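You operate a simulated robot arm through the tools that you are given. There is no shell and no other tool.

The job below is to be done with a simulated robot arm. You get a single attempt, and the scene is never put back.

Task
Set the green and yellow dials to 1 and switch their lamps on.
Fine: on the dimmer pack; leave its other dials and switches.

It is judged by the outcome, as a careful person would: the job done as asked, and still so three seconds after it is handed in. It fails if anything else is knocked over, pushed out of place, dropped, spilled or broken.

Robot
A 6-joint arm with a fingered hand, fixed in place. Base frame: the origin is at the foot of the arm, x ahead of it, y to its left, z up; the work surface is at about z = 74. Units: cm, degrees, N and s.
With the tool pointing down near the work surface it reaches from about 14 to 88 cm from the base axis. Its first joint turns from -166.0 to 166.0 degrees. Payload 5 kg.
The tool frame sits at the grasp point between the pads (the TCP): z along the fingers, y along the line on which they close. The tips reach 3.7 cm beyond it. The gripper opens to 12.4 cm. The gripper's body begins 4.3 cm behind the TCP. The gripper is a hand of 3 fingers: y runs from the thumb to the fingers, the wrist lies at [-2.1, -12.5, -21.5] in the tool frame, and closing takes about 1.5 s.
Orientation is that of the tool frame in the base frame, as a unit quaternion [x, y, z, w]. With the fingers straight down and the wrist toward the robot, the tool's x, y and z point along [0, 1, 0], [1, 0, 0] and [0, 0, -1] of the base frame.

Tools
- The arm moves only by the tool step_arm. Its argument "steps" is text: rows parted by semicolons, each of 6 numbers parted by spaces: the shift along the tool's x, y, z in units of 150 mm (1.0 is 150 mm), then the turn, a rotation vector about the tool's x, y, z in units of 60 degrees (1.0 is 60 degrees). In form: tx ty tz wx wy wz; .... A call has 1 to 20 rows; each row is the pose to reach, as a shift and turn from the pose commanded when the call began, along the tool's axes at that moment. "hand" is the opening, from 0 (shut) to 1 (fully open), set as the call begins (left out, the last holds). A call with a number of a shift or a turn outside -1 to 1 is refused whole. Each row takes 0.2 s and may step no farther than 5 cm and 8.6 degrees from the row before; otherwise, or with a gripper value out of range, the whole call is refused. Where a pose cannot be reached the arm comes as near as it can. A force on the tool above 40 N (or 10 N above the force at the start of the call, whichever is more), or a blocked arm, ends the call early, and 0.2 s more pass. The fingers move at their own pace (about 7.2 cm/s each) and stop on an object; they squeeze with about 28 N. The grip force told is the motor's: it shows also when the fingers shut on nothing. Time passes only in rows, and 0.2 s behind the last, so rows that repeat a pose let the fingers close. It gives the time, the measured TCP pose, the force on the tool (base axes), the opening and the grip force at its end, in the units of the frame above (readings bear some noise), with the torque about the TCP (base axes, N m) and any sound that the robot's microphone picked up, and new pictures: "views" is both (left out), scene, wrist or none.
- Cameras (640 x 400 px; columns grow to the right, rows downward): "scene" is fixed at [40.52, -48.74, 140.7]; the picture's right is [0.94, -0.34, 0.00], its down [-0.19, -0.55, -0.81] and it looks along [0.27, 0.77, -0.58] (base axes); focal length 329 px, centre (320, 200). "wrist" rides on the gripper at [7.2, -10.4, -15.4] in the tool frame; the picture's right is [-0.83, 0.26, -0.49], its down [-0.51, -0.72, 0.47] and it looks along [-0.23, 0.64, 0.73] (tool axes); focal length 243 px, centre (320, 200). There is no depth. A picture from a camera that has moved, and an enlarged one, comes with that camera's place and axes in the base frame and with its lens. The place of the scene camera against the robot may be out by one fixed shift of up to 2.5 cm in any direction.
- set_fingers(index, middle, thumb_bend, thumb_turn): sets how far each is bent, from 0 (flat) to 1 (curled in); at 0.3 the hand is open as for a grip, at 0.7 the pads meet at the TCP. One left out holds its place. A second passes; each finger stops where it meets its share of the squeeze, and holds until it gets a number again. A gripper value or a shape takes the hand back. It gives what a move gives, with no picture; readings hold the bend of each and the force on the fingers (four entries, about 0 where the hand has none), thumb and palm. thumb_turn goes from beside the hand (0) to across from the fingers (1), as for a grip.
- grasp_type(shape): the hand has 3 fingers and takes this shape, open, in about a second: jaw (thumb against the fingers, like two jaws); tri (thumb and two fingers); tip (a fingertip pinch); poke (one finger out to press); point (the index stretched); flat (the hand flat); cup (the hand cupped); fist (a fist). The gripper value then closes the fingers along that shape, each until it touches; the sizes above hold for jaw. It gives what a move gives, with no picture.
- zoom(camera, box): a new picture of the part [left, top, right, bottom] of that camera's present view, enlarged. It takes no simulated time.
- finish_job(): hands the job in; it is judged then, once.

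Places have to be worked out from the pictures, the camera data and where the tool is seen. Open the gripper and draw the arm clear of the work before you hand the job in, unless the task says otherwise.

The tools are called after "Request:" by a JSON object that holds its "fn" and its "kwargs". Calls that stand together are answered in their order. step_arm: Moves the arm, as the interface text tells. Its arguments: {"type":"object","properties":{"steps":{"type":"string"},"hand":{"type":"number"},"views":{"type":"string","enum":["both","scene","wrist","none"]}},"required":["steps"]} The other tools are called the same way: grasp_type (shape) gives the hand a shape; set_fingers (index, middle, thumb_bend, thumb_turn) moves the fingers one by one; zoom (camera, box) takes an enlarged picture of a part of a camera's view; finish_job () hands the job in.

At the start:

```text
time: 0.0
tool_pos: [74.03, -8.72, 106.45]
tcp_rot: [0.707, 0.707, 0.0, 0.0]
ft_force: [0.4, -0.5, 0.5]
wrist_torque: [-0.02, -0.02, -0.01]
width: 12.35
finger_force: 0.1
shape: jaw
bend: [0.3, 0.3, 0.3, 0.98]
finger forces: [0.0, 0.0, 0.1, 0.0, 0.0, 0.0]
```

scene: 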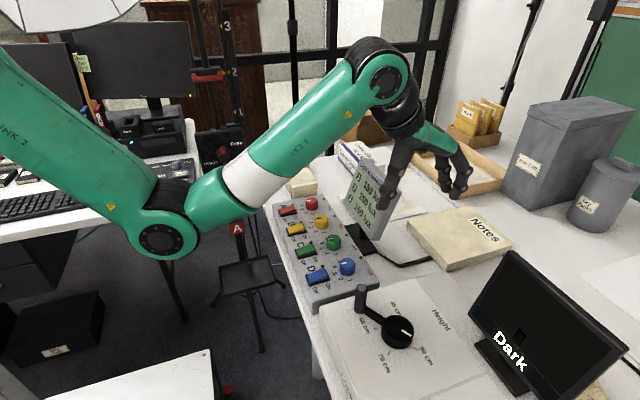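
wrist: 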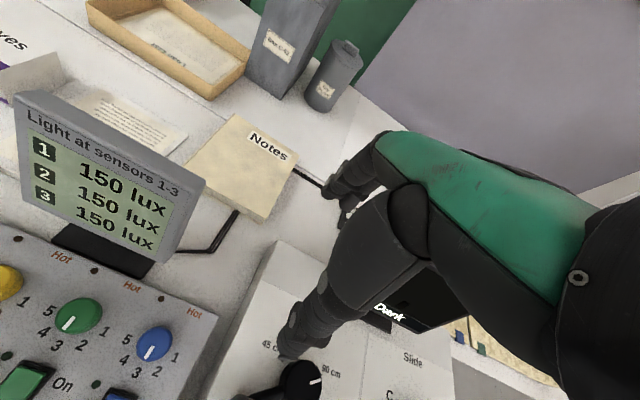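

I start by looking closely at the dimmer pack in both cameras.

Request:
{"fn": "zoom", "kwargs": {"camera": "scene", "box": [260, 180, 400, 320]}}

Request:
{"fn": "zoom", "kwargs": {"camera": "wrist", "box": [0, 220, 240, 400]}}

Request:
{"fn": "zoom", "kwargs": {"camera": "scene", "box": [320, 130, 520, 290]}}

```text
2.86 times, centred on (330, 250) of scene
camera zoom: at [40.52, -48.74, 140.7], right [0.94, -0.34, 0.0], down [-0.19, -0.55, -0.81], along [0.27, 0.77, -0.58], focal length 939 px, centre (291, 57)
```

zoom: 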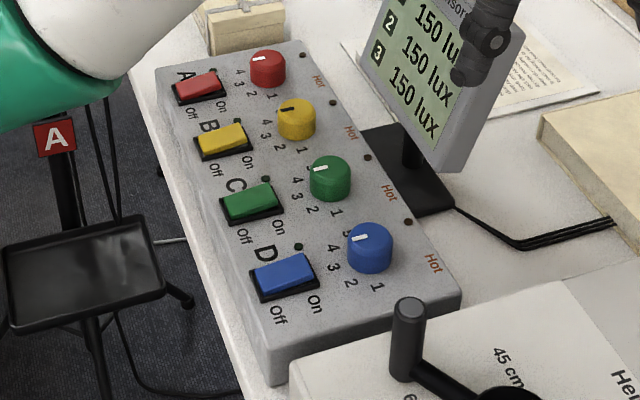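

```text
2.22 times, centred on (120, 310) of wrist
camera zoom: at [63.5, -1.51, 121.82], right [0.26, -0.83, 0.49], down [-0.72, -0.51, -0.47], along [0.64, -0.23, -0.73], focal length 539 px, centre (764, -44)
```

zoom: 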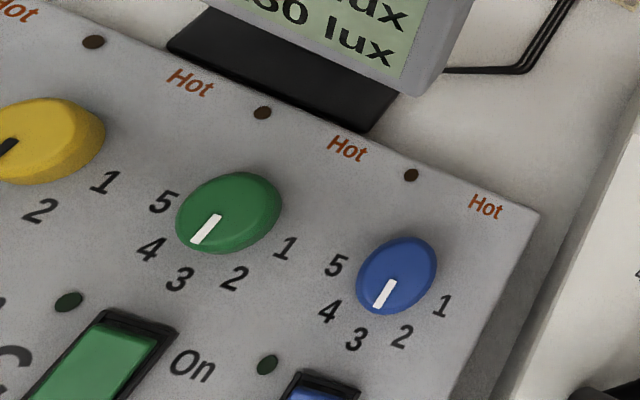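

```text
2.50 times, centred on (420, 210) of scene
camera zoom: at [40.52, -48.74, 140.7], right [0.94, -0.34, 0.0], down [-0.19, -0.55, -0.81], along [0.27, 0.77, -0.58], focal length 822 px, centre (70, 175)
```

zoom: 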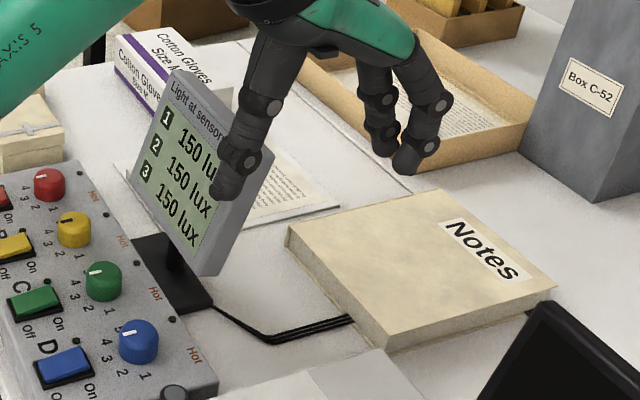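

The panel sits with its dials in a row along y at about x≈64.5 (blue y≈0, green ≈8.5, yellow ≈17), switches at x≈57, and the lux display behind at x≈73–79, up to z≈97. I move above the panel at the same height for a better wrist view.

Request:
{"fn": "step_arm", "kwargs": {"steps": "0.16 -0.16 0.06 0 0 0; 0.36 -0.32 0.06 0 0 0; 0.56 -0.48 0.06 0 0 0; 0.76 -0.64 0.06 0 0 0; 0.98 -0.8 0.06 0 0 0; 0.98 -0.8 0.06 0 0 0"}}

```text
time: 1.4
tool_pos: [61.81, 5.95, 105.6]
tcp_rot: [0.707, 0.707, 0.0, 0.0]
ft_force: [-0.5, -0.3, -0.1]
wrist_torque: [-0.02, 0.01, 0.0]
width: 12.35
finger_force: 0.0
shape: jaw
bend: [0.3, 0.3, 0.3, 0.98]
finger forces: [0.1, 0.0, 0.0, 0.0, 0.0, 0.0]
camera wrist: at [51.49, 13.16, 121.09], right [0.26, -0.83, 0.49], down [-0.72, -0.51, -0.47], along [0.64, -0.23, -0.73], focal length 243 px, centre (320, 200)
```

scene: 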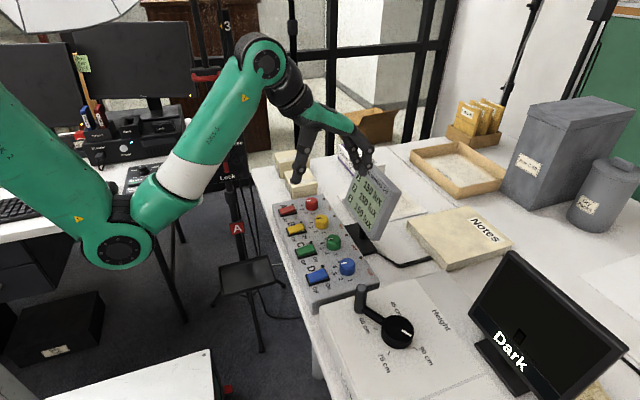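
wrist: 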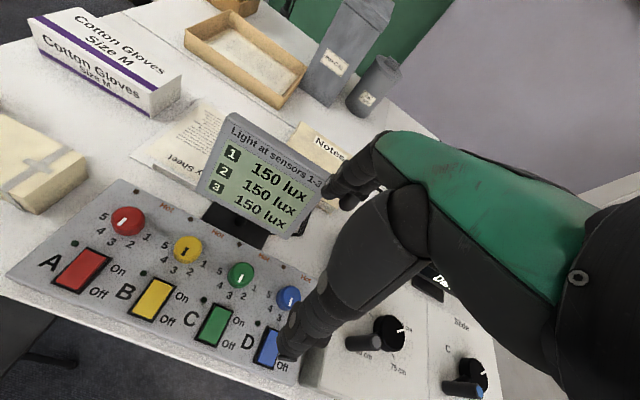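

Request:
{"fn": "zoom", "kwargs": {"camera": "wrist", "box": [120, 220, 320, 380]}}

Request:
{"fn": "zoom", "kwargs": {"camera": "wrist", "box": [0, 170, 200, 330]}}

Request:
{"fn": "zoom", "kwargs": {"camera": "wrist", "box": [300, 230, 520, 400]}}

Request:
{"fn": "zoom", "kwargs": {"camera": "scene", "box": [320, 260, 480, 400]}}

Request:
{"fn": "zoom", "kwargs": {"camera": "scene", "box": [270, 190, 390, 310]}}

```text
2.50 times, centred on (220, 300) of wrist
camera zoom: at [51.49, 13.16, 121.09], right [0.26, -0.83, 0.49], down [-0.72, -0.51, -0.47], along [0.64, -0.23, -0.73], focal length 606 px, centre (570, -50)
```

zoom: 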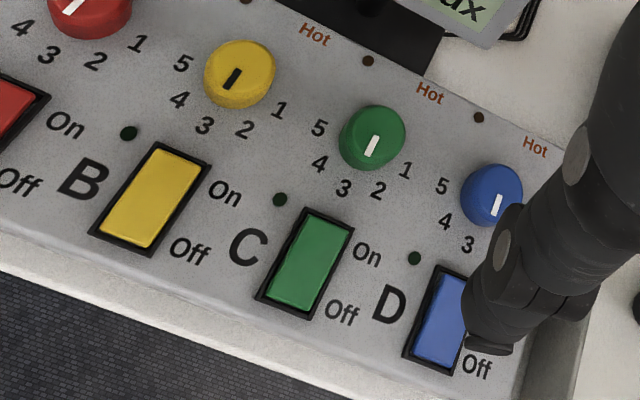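

```text
2.50 times, centred on (100, 250) of wrist
camera zoom: at [51.49, 13.16, 121.09], right [0.26, -0.83, 0.49], down [-0.72, -0.51, -0.47], along [0.64, -0.23, -0.73], focal length 606 px, centre (870, 75)
```

zoom: 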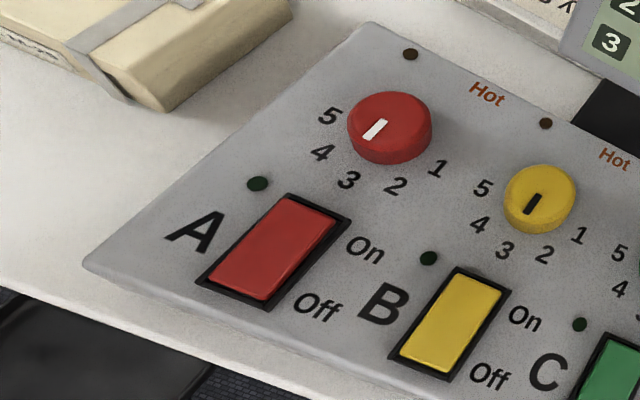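

```text
2.35 times, centred on (410, 315) of wrist
camera zoom: at [51.49, 13.16, 121.09], right [0.26, -0.83, 0.49], down [-0.72, -0.51, -0.47], along [0.64, -0.23, -0.73], focal length 571 px, centre (108, -71)
```

zoom: 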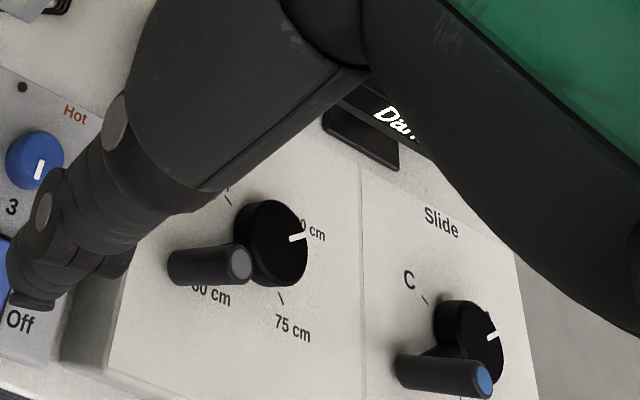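

```text
2.86 times, centred on (400, 330) of scene
camera zoom: at [40.52, -48.74, 140.7], right [0.94, -0.34, 0.0], down [-0.19, -0.55, -0.81], along [0.27, 0.77, -0.58], focal length 939 px, centre (91, -171)
```

zoom: 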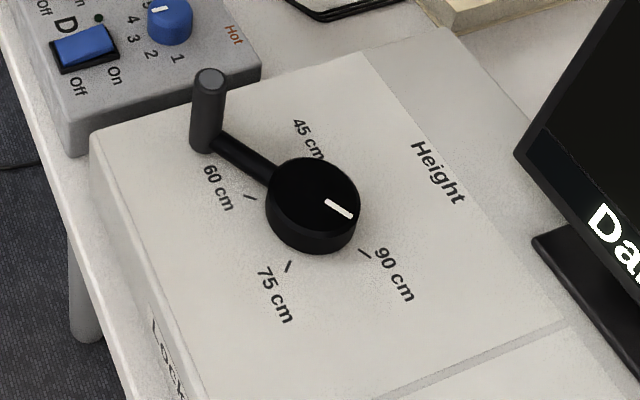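

```text
3.33 times, centred on (330, 250) of scene
camera zoom: at [40.52, -48.74, 140.7], right [0.94, -0.34, 0.0], down [-0.19, -0.55, -0.81], along [0.27, 0.77, -0.58], focal length 1096 px, centre (287, 33)
```

zoom: 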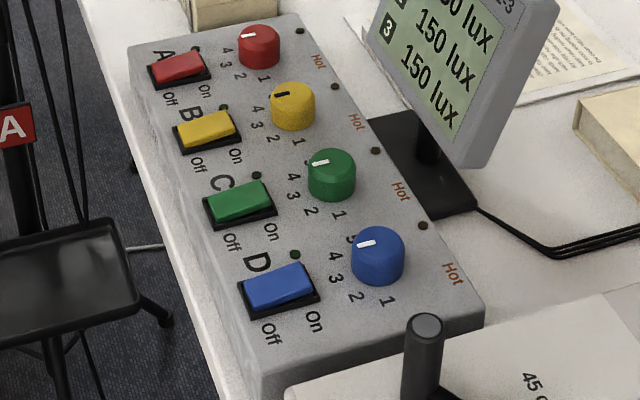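

Triangulating between the two wrist views gives dial tops at z≈80.3, panel surface at z≈79, green dial at (64.8, 8.6), yellow at (64.8, 17.7), and all pointers at 3 (1 is toward −y, so a quarter turn counter-clockwise from above). I half close the hand, yaw −45° and hover above the green dial.

Request:
{"fn": "step_arm", "kwargs": {"steps": "0.04 0.04 0 0 0 0.125; 0.08 0.08 0 0 0 0.25; 0.12 0.12 0 0 0 0.375; 0.16 0.16 0 0 0 0.5; 0.177 0.2 0.1 0 0 0.625; 0.177 0.2 0.3 0 0 0.75; 0.177 0.2 0.55 0 0 0.75; 0.177 0.2 0.8 0 0 0.75; 0.177 0.2 0.9 0 0 0.75; 0.177 0.2 0.9 0 0 0.75", "hand": 0.5}}

```text
time: 3.6
tool_pos: [64.96, 8.7, 91.93]
tcp_rot: [0.924, 0.382, -0.001, 0.0]
ft_force: [0.0, -0.2, -0.3]
wrist_torque: [-0.02, -0.01, -0.01]
width: 6.26
finger_force: 0.0
shape: jaw
bend: [0.74, 0.45, 0.69, 1.0]
finger forces: [0.1, 0.0, 0.0, 0.0, 0.1, 0.0]
camera wrist: at [62.66, 21.05, 107.36], right [-0.4, -0.77, 0.49], down [-0.87, 0.15, -0.47], along [0.29, -0.62, -0.73], focal length 243 px, centre (320, 200)
```

scene: 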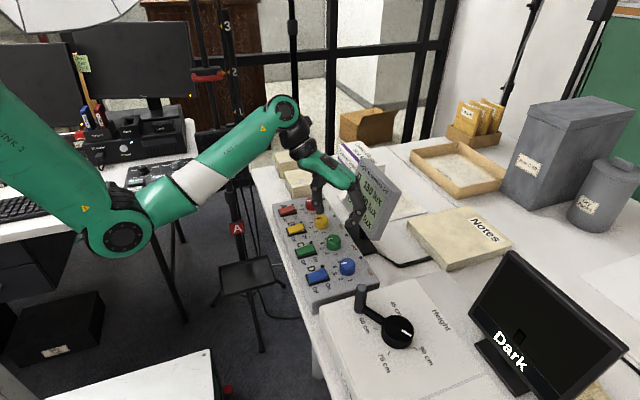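
wrist: 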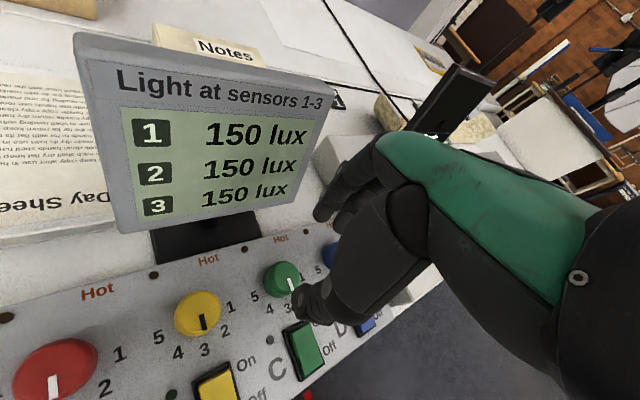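

Request:
{"fn": "zoom", "kwargs": {"camera": "wrist", "box": [220, 160, 440, 370]}}

Request:
{"fn": "zoom", "kwargs": {"camera": "scene", "box": [260, 130, 420, 290]}}

```text
1.90 times, centred on (330, 265) of wrist
camera zoom: at [62.66, 21.05, 107.36], right [-0.4, -0.77, 0.49], down [-0.87, 0.15, -0.47], along [0.29, -0.62, -0.73], focal length 462 px, centre (301, 76)
```

zoom: 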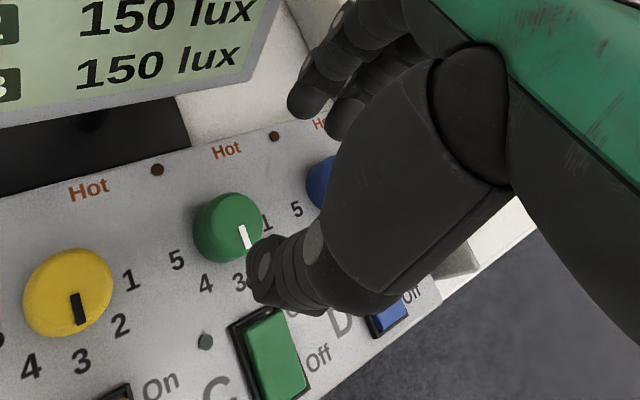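

```text
2.50 times, centred on (340, 210) of scene
camera zoom: at [40.52, -48.74, 140.7], right [0.94, -0.34, 0.0], down [-0.19, -0.55, -0.81], along [0.27, 0.77, -0.58], focal length 822 px, centre (270, 175)
```

zoom: 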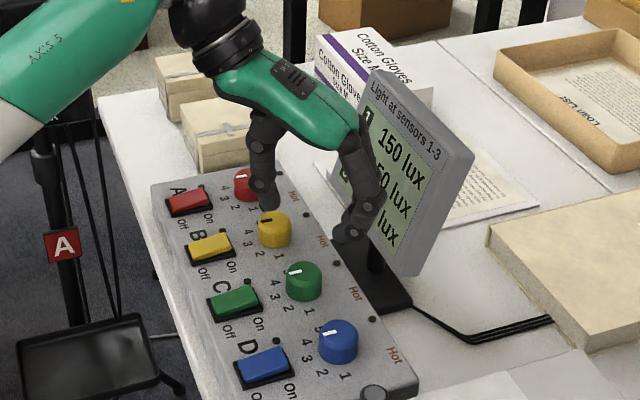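

The hand straddles the green dial, tips maybe 5 cm above it. I lower gently to check alignment before closing.

Request:
{"fn": "step_arm", "kwargs": {"steps": "0 0 0.15 0 0 0; 0 0 0.3 0 0 0; 0 0 0.38 0 0 0; 0 0 0.43 0 0 0; 0 0 0.43 0 0 0"}}

Request:
{"fn": "zoom", "kwargs": {"camera": "wrist", "box": [220, 160, 440, 370]}}

Request:
{"fn": "zoom", "kwargs": {"camera": "scene", "box": [280, 160, 400, 280]}}

```text
time: 4.8
tool_pos: [64.94, 8.64, 85.42]
tcp_rot: [0.924, 0.383, 0.001, -0.001]
ft_force: [-0.2, 0.5, 0.0]
wrist_torque: [0.01, 0.0, 0.02]
width: 6.23
finger_force: 0.0
shape: jaw
bend: [0.74, 0.45, 0.69, 1.0]
finger forces: [0.0, 0.0, 0.0, 0.0, 0.0, 0.0]
camera wrist: at [62.67, 21.12, 100.91], right [-0.4, -0.77, 0.49], down [-0.87, 0.15, -0.47], along [0.29, -0.62, -0.73], focal length 243 px, centre (320, 200)
```

scene: 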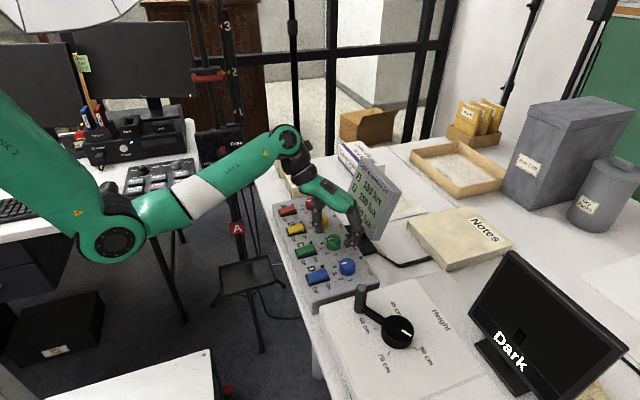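
wrist: 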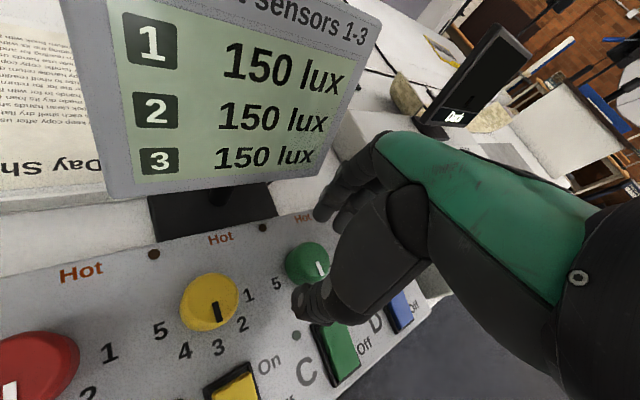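

```text
1.90 times, centred on (330, 265) of wrist
camera zoom: at [62.67, 21.12, 100.91], right [-0.4, -0.77, 0.49], down [-0.87, 0.15, -0.47], along [0.29, -0.62, -0.73], focal length 462 px, centre (301, 76)
```

zoom: 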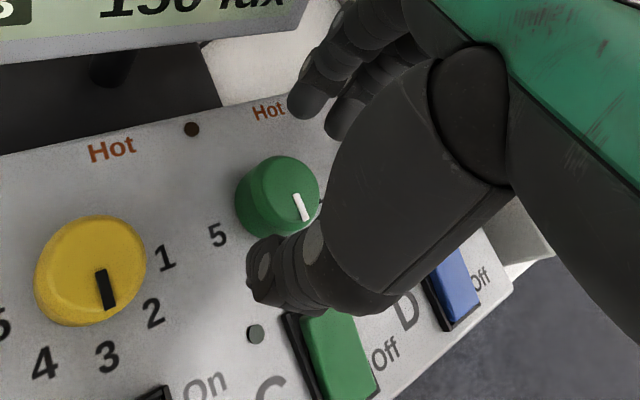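

```text
3.33 times, centred on (340, 220) of scene
camera zoom: at [40.52, -48.74, 140.7], right [0.94, -0.34, 0.0], down [-0.19, -0.55, -0.81], along [0.27, 0.77, -0.58], focal length 1096 px, centre (253, 133)
```

zoom: 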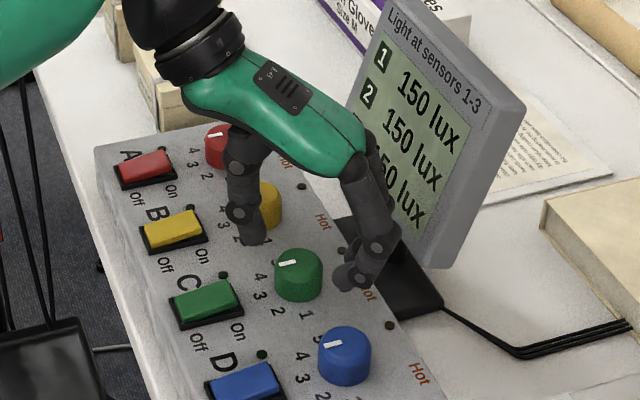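

The dial is centred between the tips, which are about level with its top. I lower about 1.4 cm in small steps watching force.

Request:
{"fn": "step_arm", "kwargs": {"steps": "0 0 0.03 0 0 0; 0 0 0.06 0 0 0; 0 0 0.08 0 0 0; 0 0 0.095 0 0 0; 0 0 0.095 0 0 0"}}

Request:
{"fn": "zoom", "kwargs": {"camera": "scene", "box": [300, 190, 380, 270]}}

Request:
{"fn": "zoom", "kwargs": {"camera": "wrist", "box": [220, 160, 440, 370]}}

```text
time: 6.0
tool_pos: [64.84, 8.64, 84.02]
tcp_rot: [0.923, 0.384, 0.0, 0.0]
ft_force: [0.7, 0.5, 0.8]
wrist_torque: [0.0, 0.0, 0.03]
width: 6.26
finger_force: 0.1
shape: jaw
bend: [0.74, 0.45, 0.69, 1.0]
finger forces: [0.0, 0.0, 0.1, 0.1, 0.0, 0.1]
camera wrist: at [62.66, 21.11, 99.45], right [-0.4, -0.77, 0.49], down [-0.87, 0.15, -0.47], along [0.29, -0.62, -0.73], focal length 243 px, centre (320, 200)
```

scene: 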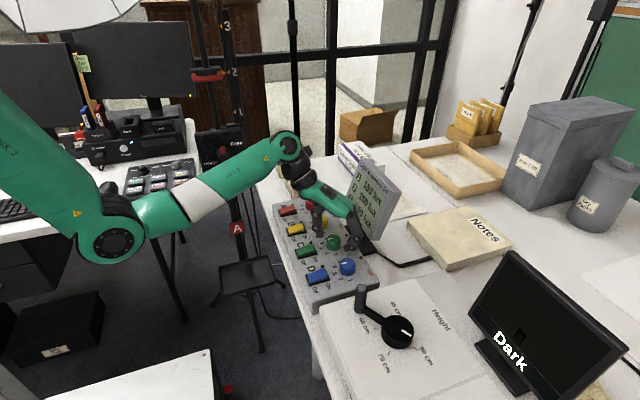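
wrist: 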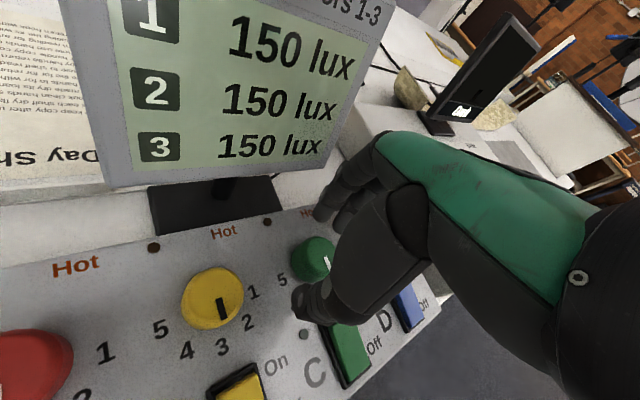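

```text
5.00 times, centred on (340, 230) of scene
camera zoom: at [40.52, -48.74, 140.7], right [0.94, -0.34, 0.0], down [-0.19, -0.55, -0.81], along [0.27, 0.77, -0.58], focal length 1644 px, centre (220, 50)
```

zoom: 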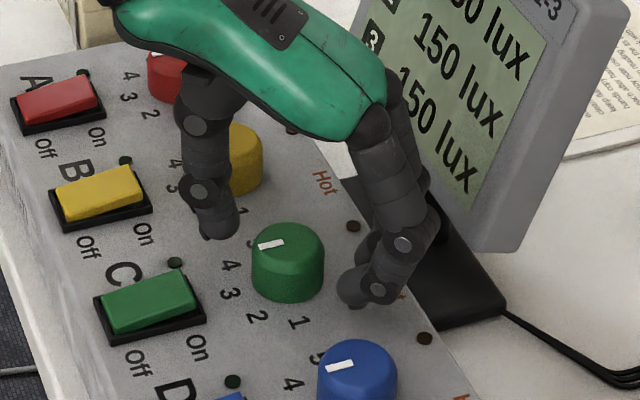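

```text
1.90 times, centred on (330, 265) of wrist
camera zoom: at [62.66, 21.11, 99.45], right [-0.4, -0.77, 0.49], down [-0.87, 0.15, -0.47], along [0.29, -0.62, -0.73], focal length 462 px, centre (301, 76)
```

zoom: 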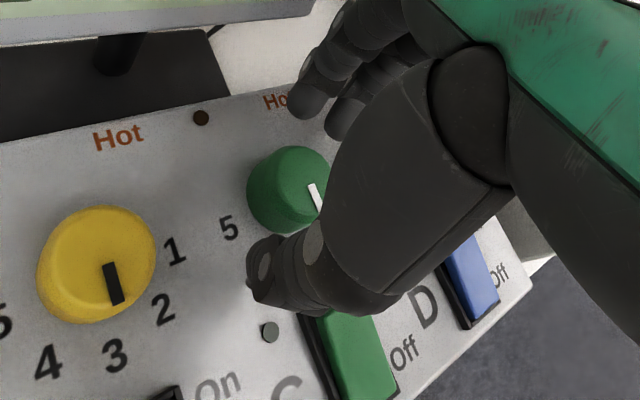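

Aligned, no contact yet, tips at about mid-dial height. I lower a further 0.6 cm and close on the dial.

Request:
{"fn": "step_arm", "kwargs": {"steps": "0 0 0.02 0 0 0; 0 0 0.04 0 0 0; 0 0 0.04 0 0 0", "views": "none"}}

Request:
{"fn": "step_arm", "kwargs": {"steps": "0 0 0 0 0 0; 0 0 0 0 0 0; 0 0 0 0 0 0; 0 0 0 0 0 0; 0 0 0 0 0 0; 0 0 0 0 0 0", "hand": 0.1}}

Request:
{"fn": "zoom", "kwargs": {"camera": "scene", "box": [300, 190, 380, 270]}}

```text
time: 6.8
tool_pos: [64.82, 8.66, 83.54]
tcp_rot: [0.924, 0.383, 0.0, -0.001]
ft_force: [-0.2, -0.8, -0.1]
wrist_torque: [0.01, 0.01, 0.03]
width: 6.27
finger_force: 0.1
shape: jaw
bend: [0.74, 0.45, 0.69, 1.0]
finger forces: [0.1, 0.0, 0.1, 0.0, 0.0, 0.1]
```

```text
time: 8.2
tool_pos: [64.84, 8.54, 83.51]
tcp_rot: [0.924, 0.383, 0.0, 0.0]
ft_force: [-3.5, 5.7, 0.4]
wrist_torque: [0.17, 0.11, -0.01]
width: 2.27
finger_force: 27.9
shape: jaw
bend: [0.73, 0.61, 0.73, 1.0]
finger forces: [14.2, 7.2, 0.0, 0.0, 28.8, 0.0]
camera wrist: at [62.62, 21.11, 98.9], right [-0.4, -0.77, 0.49], down [-0.87, 0.15, -0.47], along [0.29, -0.62, -0.73], focal length 243 px, centre (320, 200)
```

scene: 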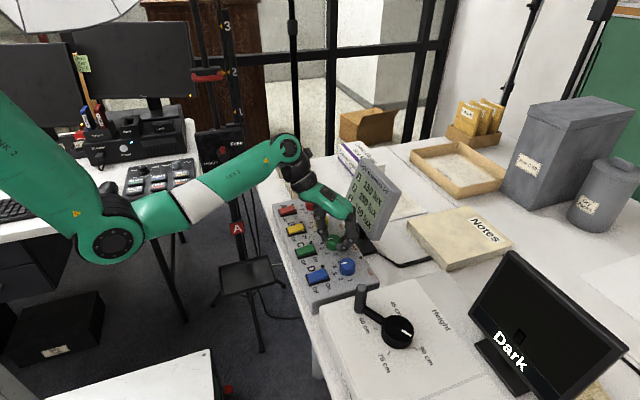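
wrist: 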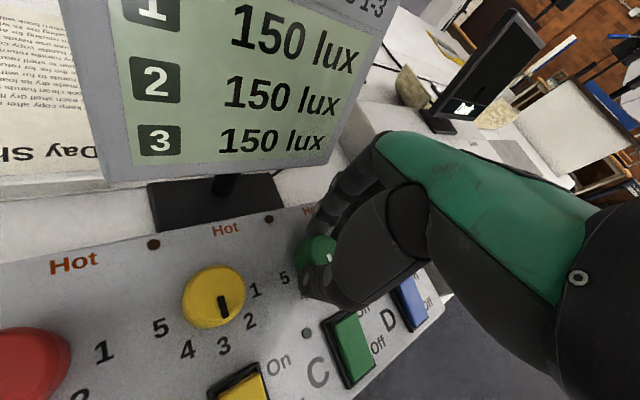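

```text
5.00 times, centred on (340, 230) of scene
camera zoom: at [40.52, -48.74, 140.7], right [0.94, -0.34, 0.0], down [-0.19, -0.55, -0.81], along [0.27, 0.77, -0.58], focal length 1644 px, centre (220, 50)
```

zoom: 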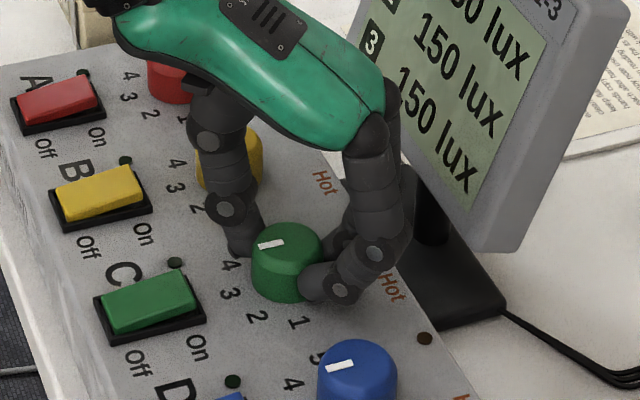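

All three fingers hold the green dial (index 14 N, middle 7 N, thumb 29 N). I twist 45° counter-clockwise seen from above.

Request:
{"fn": "step_arm", "kwargs": {"steps": "0 0 0 0 0 -0.125; 0 0 0 0 0 -0.25; 0 0 0 0 0 -0.375; 0 0 0 0 0 -0.5; 0 0 0 0 0 -0.625; 0 0 0 0 0 -0.75; 0 0 0 0 0 -0.75"}}

Request:
{"fn": "zoom", "kwargs": {"camera": "scene", "box": [300, 190, 380, 270]}}

Request:
{"fn": "zoom", "kwargs": {"camera": "wrist", "box": [220, 160, 440, 370]}}

```text
time: 9.8
tool_pos: [64.94, 8.57, 83.5]
tcp_rot: [0.707, 0.707, 0.0, -0.001]
ft_force: [-15.5, 10.5, 5.4]
wrist_torque: [0.32, 0.62, 0.01]
width: 2.28
finger_force: 28.4
shape: jaw
bend: [0.73, 0.62, 0.73, 1.0]
finger forces: [15.2, 4.5, 0.1, 0.0, 35.8, 0.1]
camera wrist: at [54.45, 15.8, 98.9], right [0.26, -0.83, 0.49], down [-0.72, -0.51, -0.47], along [0.64, -0.23, -0.73], focal length 243 px, centre (320, 200)
```

scene: 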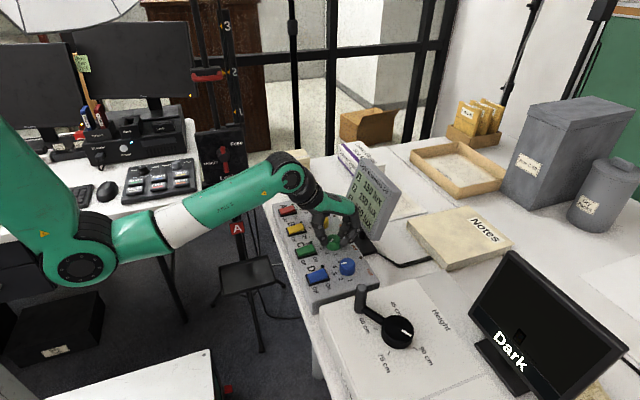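
wrist: 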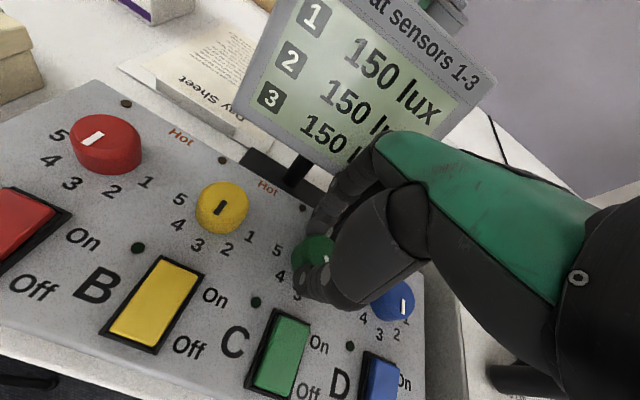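

```text
5.00 times, centred on (340, 230) of scene
camera zoom: at [40.52, -48.74, 140.7], right [0.94, -0.34, 0.0], down [-0.19, -0.55, -0.81], along [0.27, 0.77, -0.58], focal length 1644 px, centre (220, 50)
```

zoom: 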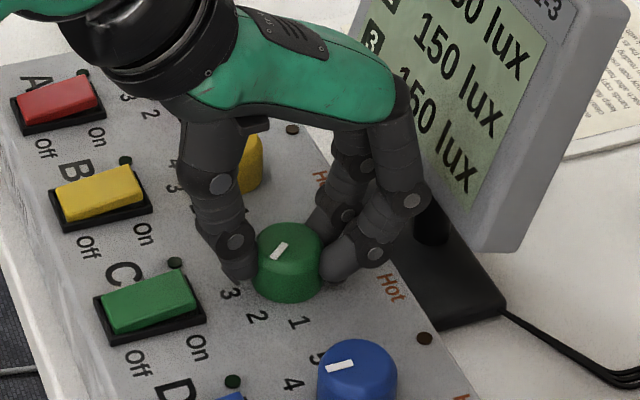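

```text
1.90 times, centred on (330, 265) of wrist
camera zoom: at [54.45, 15.8, 98.9], right [0.26, -0.83, 0.49], down [-0.72, -0.51, -0.47], along [0.64, -0.23, -0.73], focal length 462 px, centre (301, 76)
```

zoom: 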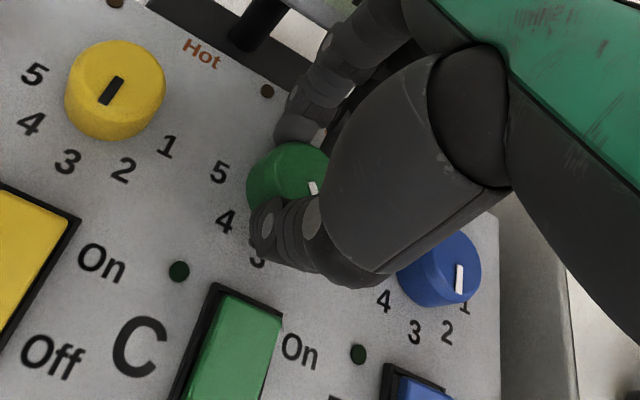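

The green pointer followed to 2 with no slip. There is some side force (−15, +10 N), so I continue the second 45° with a slight centring shift.

Request:
{"fn": "step_arm", "kwargs": {"steps": "0.01 -0.013 0 0 0 0; 0.01 -0.013 0 0 0 -0.125; 0.01 -0.013 0 0 0 -0.25; 0.01 -0.013 0 0 0 -0.375; 0.01 -0.013 0 0 0 -0.5; 0.01 -0.013 0 0 0 -0.625; 0.01 -0.013 0 0 0 -0.75; 0.01 -0.013 0 0 0 -0.75"}}

Request:
{"fn": "zoom", "kwargs": {"camera": "scene", "box": [300, 190, 380, 270]}}

Request:
{"fn": "zoom", "kwargs": {"camera": "wrist", "box": [220, 160, 440, 370]}}

```text
time: 11.6
tool_pos: [64.56, 8.63, 83.59]
tcp_rot: [0.381, 0.925, 0.0, 0.0]
ft_force: [-8.1, -2.3, -1.7]
wrist_torque: [-0.15, 0.26, -0.14]
width: 2.29
finger_force: 27.7
shape: jaw
bend: [0.73, 0.62, 0.73, 1.0]
finger forces: [16.0, 6.6, 0.1, 0.1, 30.4, 0.0]
camera wrist: at [52.23, 6.46, 98.94], right [0.77, -0.4, 0.49], down [-0.15, -0.87, -0.47], along [0.62, 0.29, -0.73], focal length 243 px, centre (320, 200)
```

scene: 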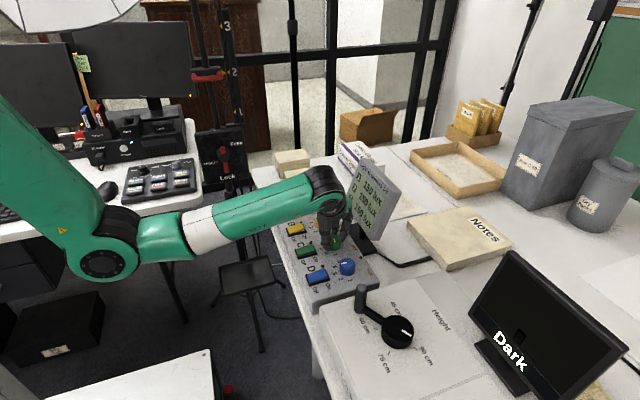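
wrist: 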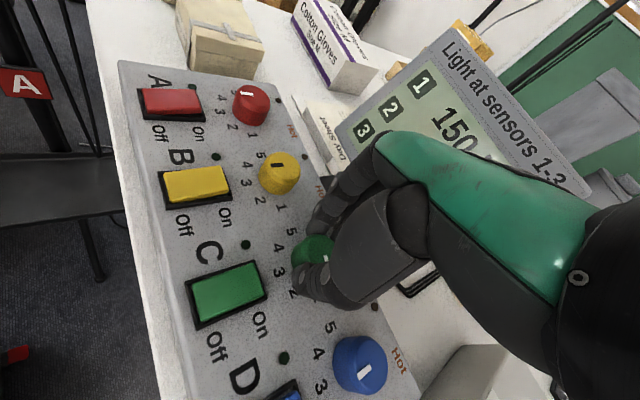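

```text
5.00 times, centred on (340, 230) of scene
camera zoom: at [40.52, -48.74, 140.7], right [0.94, -0.34, 0.0], down [-0.19, -0.55, -0.81], along [0.27, 0.77, -0.58], focal length 1644 px, centre (220, 50)
```

zoom: 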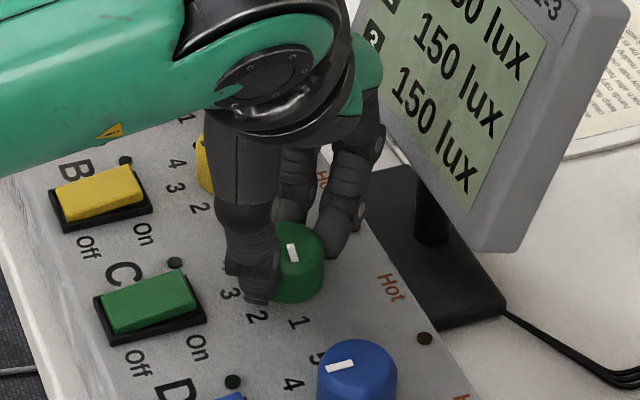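

```text
1.90 times, centred on (330, 265) of wrist
camera zoom: at [52.23, 6.46, 98.94], right [0.77, -0.4, 0.49], down [-0.15, -0.87, -0.47], along [0.62, 0.29, -0.73], focal length 462 px, centre (301, 76)
```

zoom: 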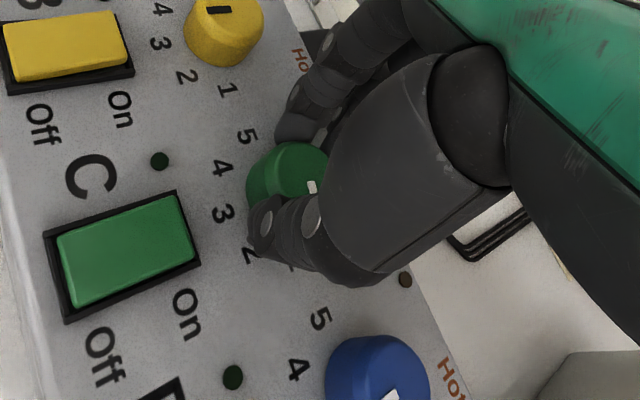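

The pointer is near 1, perhaps a few degrees short. I release, rise, and check with a clear view.

Request:
{"fn": "step_arm", "kwargs": {"steps": "0 0 0 0 0 0; 0 0 0 0 0 0; 0 0 0 0 0 0; 0 0 0 0 0 0; 0 0 -0.1 0 0 0; 0 0 -0.3 0 0 0; 0 0 -0.55 0 0 0; 0 -0.2 -0.8 0 0 0; 0 -0.4 -0.8 0 0 0; 0 -0.4 -0.8 0 0 0", "hand": 0.5}}

Request:
{"fn": "zoom", "kwargs": {"camera": "scene", "box": [300, 190, 380, 270]}}

Request:
{"fn": "zoom", "kwargs": {"camera": "wrist", "box": [160, 200, 360, 400]}}

```text
time: 13.8
tool_pos: [60.34, 4.77, 95.45]
tcp_rot: [0.382, 0.924, 0.0, 0.0]
ft_force: [-0.2, 0.1, -0.4]
wrist_torque: [0.03, -0.01, 0.0]
width: 6.19
finger_force: 0.1
shape: jaw
bend: [0.74, 0.45, 0.69, 1.0]
finger forces: [0.1, 0.1, 0.0, 0.1, 0.0, 0.0]
camera wrist: at [47.85, 2.41, 110.87], right [0.77, -0.4, 0.49], down [-0.15, -0.87, -0.47], along [0.62, 0.29, -0.73], focal length 243 px, centre (320, 200)
```

scene: 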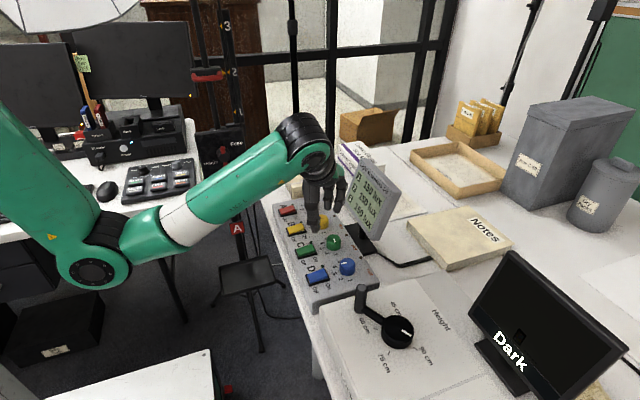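
wrist: 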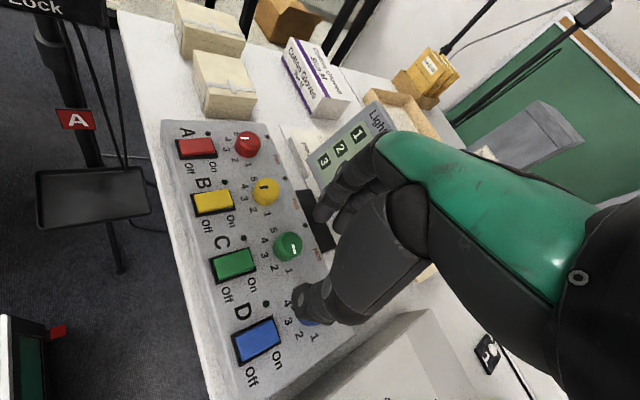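

```text
5.00 times, centred on (340, 230) of scene
camera zoom: at [40.52, -48.74, 140.7], right [0.94, -0.34, 0.0], down [-0.19, -0.55, -0.81], along [0.27, 0.77, -0.58], focal length 1644 px, centre (220, 50)
```

zoom: 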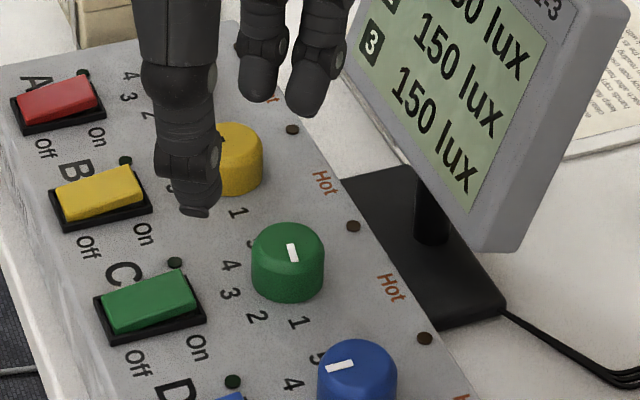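

```text
2.00 times, centred on (260, 300) of wrist
camera zoom: at [47.85, 2.41, 110.87], right [0.77, -0.4, 0.49], down [-0.15, -0.87, -0.47], along [0.62, 0.29, -0.73], focal length 485 px, centre (440, 0)
```

zoom: 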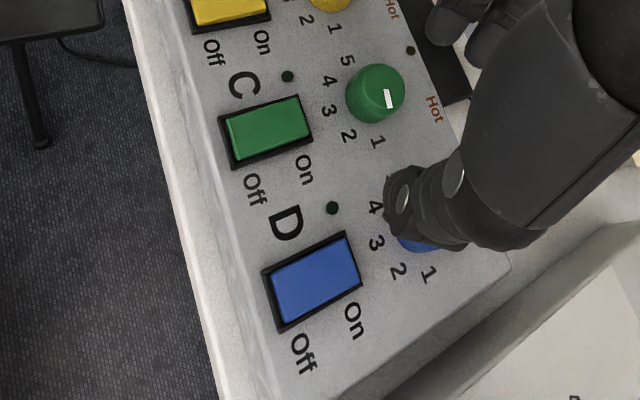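

Request:
{"fn": "zoom", "kwargs": {"camera": "wrist", "box": [255, 215, 325, 285]}}

Request:
{"fn": "zoom", "kwargs": {"camera": "scene", "box": [315, 220, 355, 260]}}

```text
5.71 times, centred on (290, 250) of wrist
camera zoom: at [47.85, 2.41, 110.87], right [0.77, -0.4, 0.49], down [-0.15, -0.87, -0.47], along [0.62, 0.29, -0.73], focal length 1386 px, centre (491, -86)
```

zoom: 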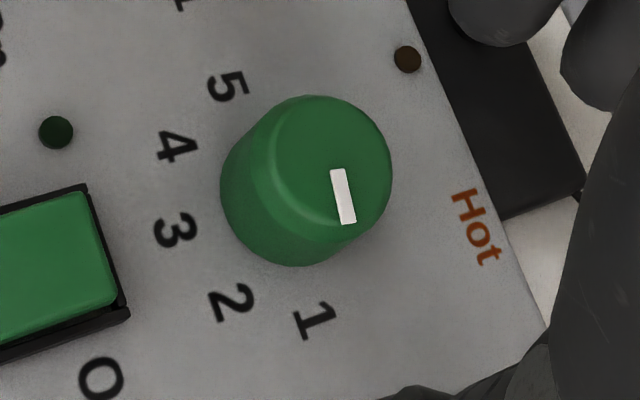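

```text
10.00 times, centred on (335, 240) of scene
camera zoom: at [40.52, -48.74, 140.7], right [0.94, -0.34, 0.0], down [-0.19, -0.55, -0.81], along [0.27, 0.77, -0.58], focal length 3288 px, centre (170, -200)
```

zoom: 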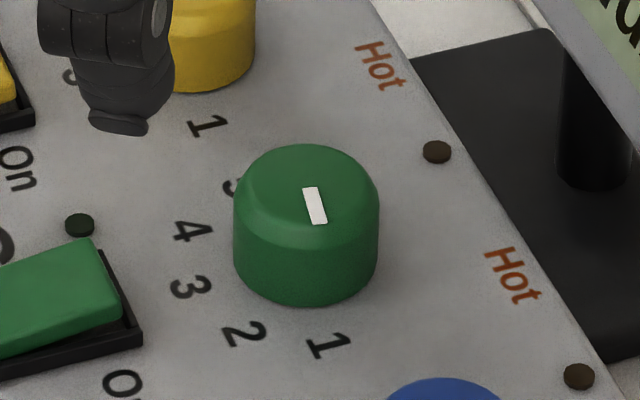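

Measured against the printed scale (numbers are about 40° apart, 1 at ≈80° from 3), the green pointer at ≈81° is right on 1. Now I move over the yellow dial (64.75, 17.7), yawing back.

Request:
{"fn": "step_arm", "kwargs": {"steps": "0.05 0.102 0 0 0 0.125; 0.1 0.204 0 0 0 0.25; 0.15 0.306 0 0 0 0.375; 0.2 0.408 0 0 0 0.5; 0.25 0.51 0 0 0 0.625; 0.3 0.612 0 0 0 0.75; 0.35 0.714 0 0 0 0.875; 0.4 0.815 0 0 0 1.0; 0.4 0.815 0 0 0 1.0"}}

```text
time: 15.8
tool_pos: [64.78, 17.48, 95.56]
tcp_rot: [0.794, 0.608, 0.001, 0.0]
ft_force: [0.1, 0.6, 0.0]
wrist_torque: [-0.01, 0.03, 0.01]
width: 6.16
finger_force: 0.1
shape: jaw
bend: [0.74, 0.45, 0.69, 1.0]
finger forces: [0.0, 0.0, 0.0, 0.0, 0.0, 0.1]
camera wrist: at [56.67, 27.15, 110.87], right [0.04, -0.87, 0.49], down [-0.83, -0.3, -0.47], along [0.56, -0.39, -0.73], focal length 243 px, centre (320, 200)
```

scene: 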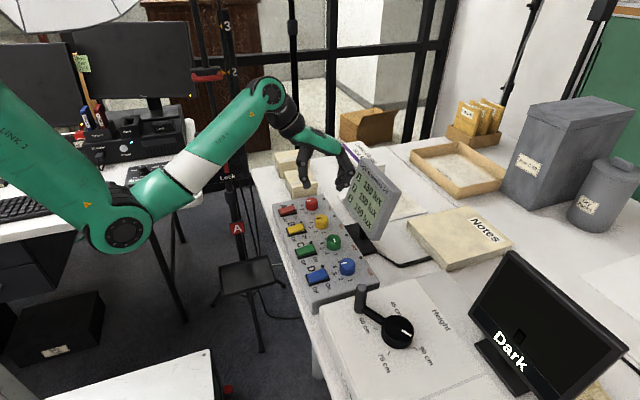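
wrist: 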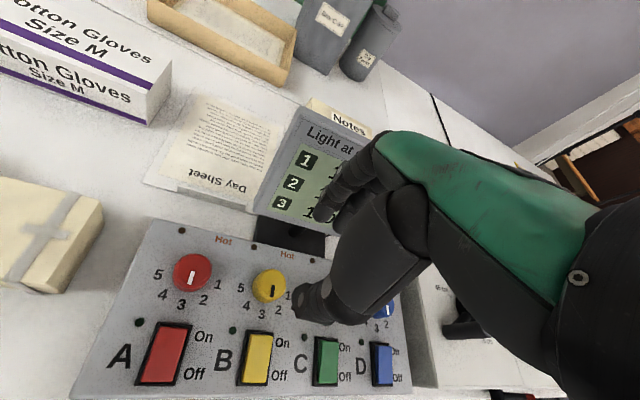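

The yellow dial triangulates to (64.8, 17.9), consistent. I add the last 30° of yaw, then descend around it in two stages.

Request:
{"fn": "step_arm", "kwargs": {"steps": "0.015 0 0 0 0 0.125; 0.015 0 0 0 0 0.25; 0.015 0 0.1 0 0 0.375; 0.015 0 0.3 0 0 0.5; 0.015 0 0.5 0 0 0.5; 0.015 0 0.63 0 0 0.5; 0.015 0 0.66 0 0 0.5; 0.015 0 0.66 0 0 0.5"}}

Request:
{"fn": "zoom", "kwargs": {"camera": "scene", "box": [285, 165, 365, 245]}}

Request:
{"fn": "zoom", "kwargs": {"camera": "wrist", "box": [220, 160, 440, 370]}}

```text
time: 17.6
tool_pos: [64.92, 17.62, 85.55]
tcp_rot: [0.924, 0.383, 0.0, 0.0]
ft_force: [-0.5, 0.3, 0.5]
wrist_torque: [0.03, 0.02, 0.04]
width: 6.16
finger_force: 0.1
shape: jaw
bend: [0.74, 0.45, 0.69, 1.0]
finger forces: [0.0, 0.1, 0.1, 0.0, 0.0, 0.0]
camera wrist: at [62.68, 30.05, 101.01], right [-0.4, -0.77, 0.49], down [-0.87, 0.15, -0.47], along [0.29, -0.62, -0.73], focal length 243 px, centre (320, 200)
```

scene: 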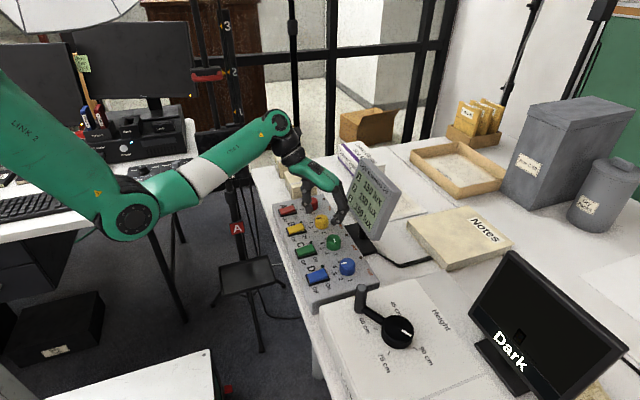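
wrist: 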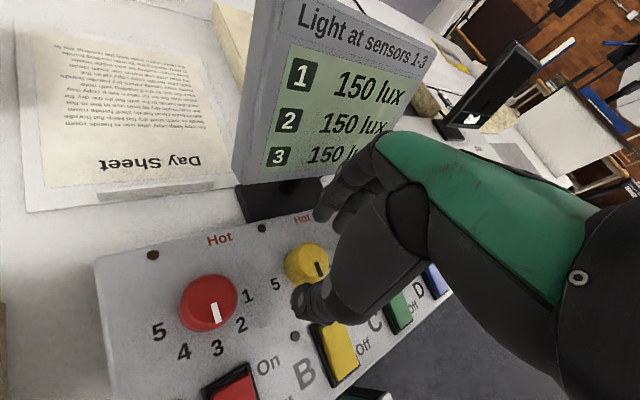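

```text
5.00 times, centred on (325, 205) of scene
camera zoom: at [40.52, -48.74, 140.7], right [0.94, -0.34, 0.0], down [-0.19, -0.55, -0.81], along [0.27, 0.77, -0.58], focal length 1644 px, centre (295, 175)
```

zoom: 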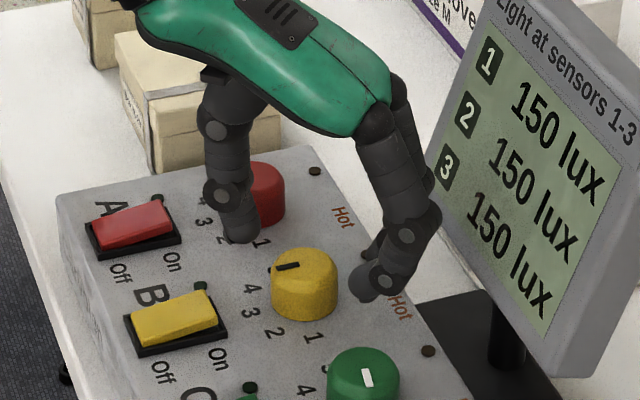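

```text
1.90 times, centred on (330, 265) of wrist
camera zoom: at [62.68, 30.05, 101.01], right [-0.4, -0.77, 0.49], down [-0.87, 0.15, -0.47], along [0.29, -0.62, -0.73], focal length 462 px, centre (301, 76)
```

zoom: 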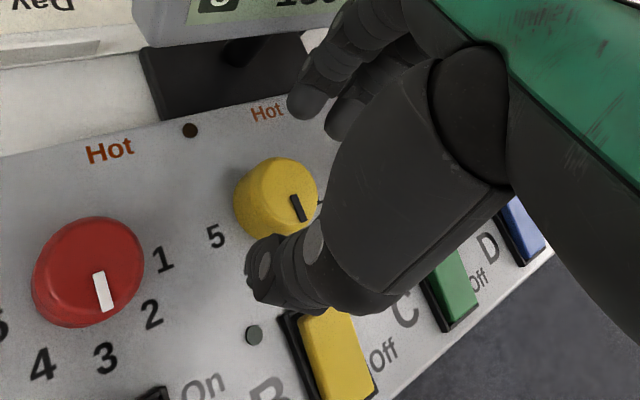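

The view relative to the yellow dial matches the green one at the same stage. I descend 2 cm and close.

Request:
{"fn": "step_arm", "kwargs": {"steps": "0 0 0.04 0 0 0; 0 0 0.08 0 0 0; 0 0 0.11 0 0 0; 0 0 0.135 0 0 0; 0 0 0.135 0 0 0", "views": "none"}}

Request:
{"fn": "step_arm", "kwargs": {"steps": "0 0 0 0 0 0; 0 0 0 0 0 0; 0 0 0 0 0 0; 0 0 0 0 0 0; 0 0 0 0 0 0; 0 0 0 0 0 0", "hand": 0.1}}

Request:
{"fn": "zoom", "kwargs": {"camera": "scene", "box": [285, 165, 365, 245]}}

```text
time: 18.8
tool_pos: [65.07, 17.7, 83.64]
tcp_rot: [0.924, 0.383, -0.001, 0.0]
ft_force: [0.3, -0.7, 0.3]
wrist_torque: [0.0, 0.02, -0.02]
width: 6.15
finger_force: 0.1
shape: jaw
bend: [0.74, 0.45, 0.69, 1.0]
finger forces: [0.1, 0.1, 0.0, 0.1, 0.0, 0.0]
```

```text
time: 20.2
tool_pos: [64.95, 17.68, 83.62]
tcp_rot: [0.924, 0.382, 0.0, 0.0]
ft_force: [-3.2, 8.1, 0.0]
wrist_torque: [0.27, 0.1, -0.05]
width: 2.21
finger_force: 27.9
shape: jaw
bend: [0.73, 0.61, 0.73, 1.0]
finger forces: [13.6, 7.5, 0.0, 0.1, 29.4, 0.1]
camera wrist: at [62.75, 30.16, 99.04], right [-0.4, -0.77, 0.49], down [-0.87, 0.15, -0.47], along [0.29, -0.62, -0.73], focal length 243 px, centre (320, 200)
```

scene: 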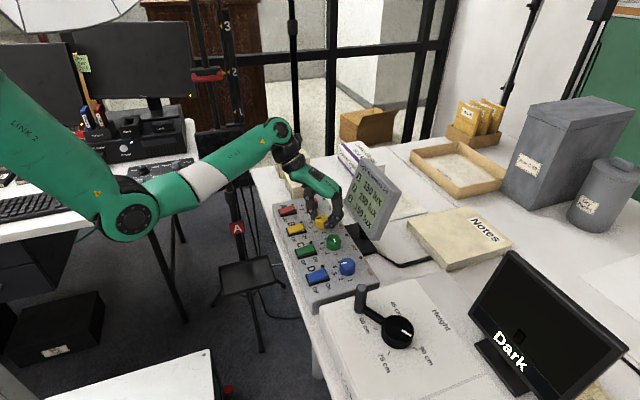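
wrist: 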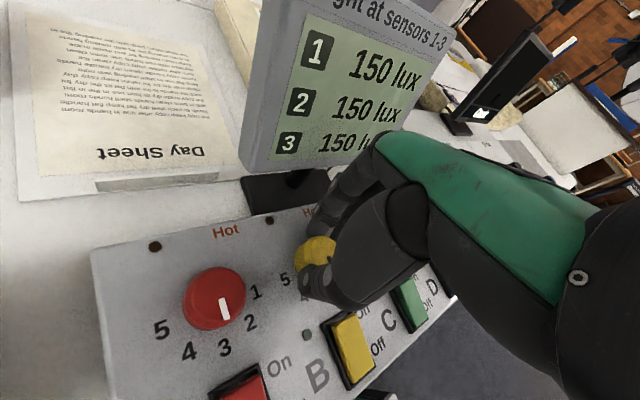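

```text
5.00 times, centred on (325, 205) of scene
camera zoom: at [40.52, -48.74, 140.7], right [0.94, -0.34, 0.0], down [-0.19, -0.55, -0.81], along [0.27, 0.77, -0.58], focal length 1644 px, centre (295, 175)
```

zoom: 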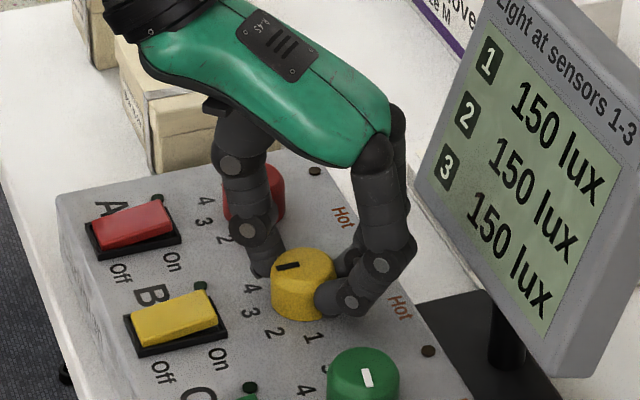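

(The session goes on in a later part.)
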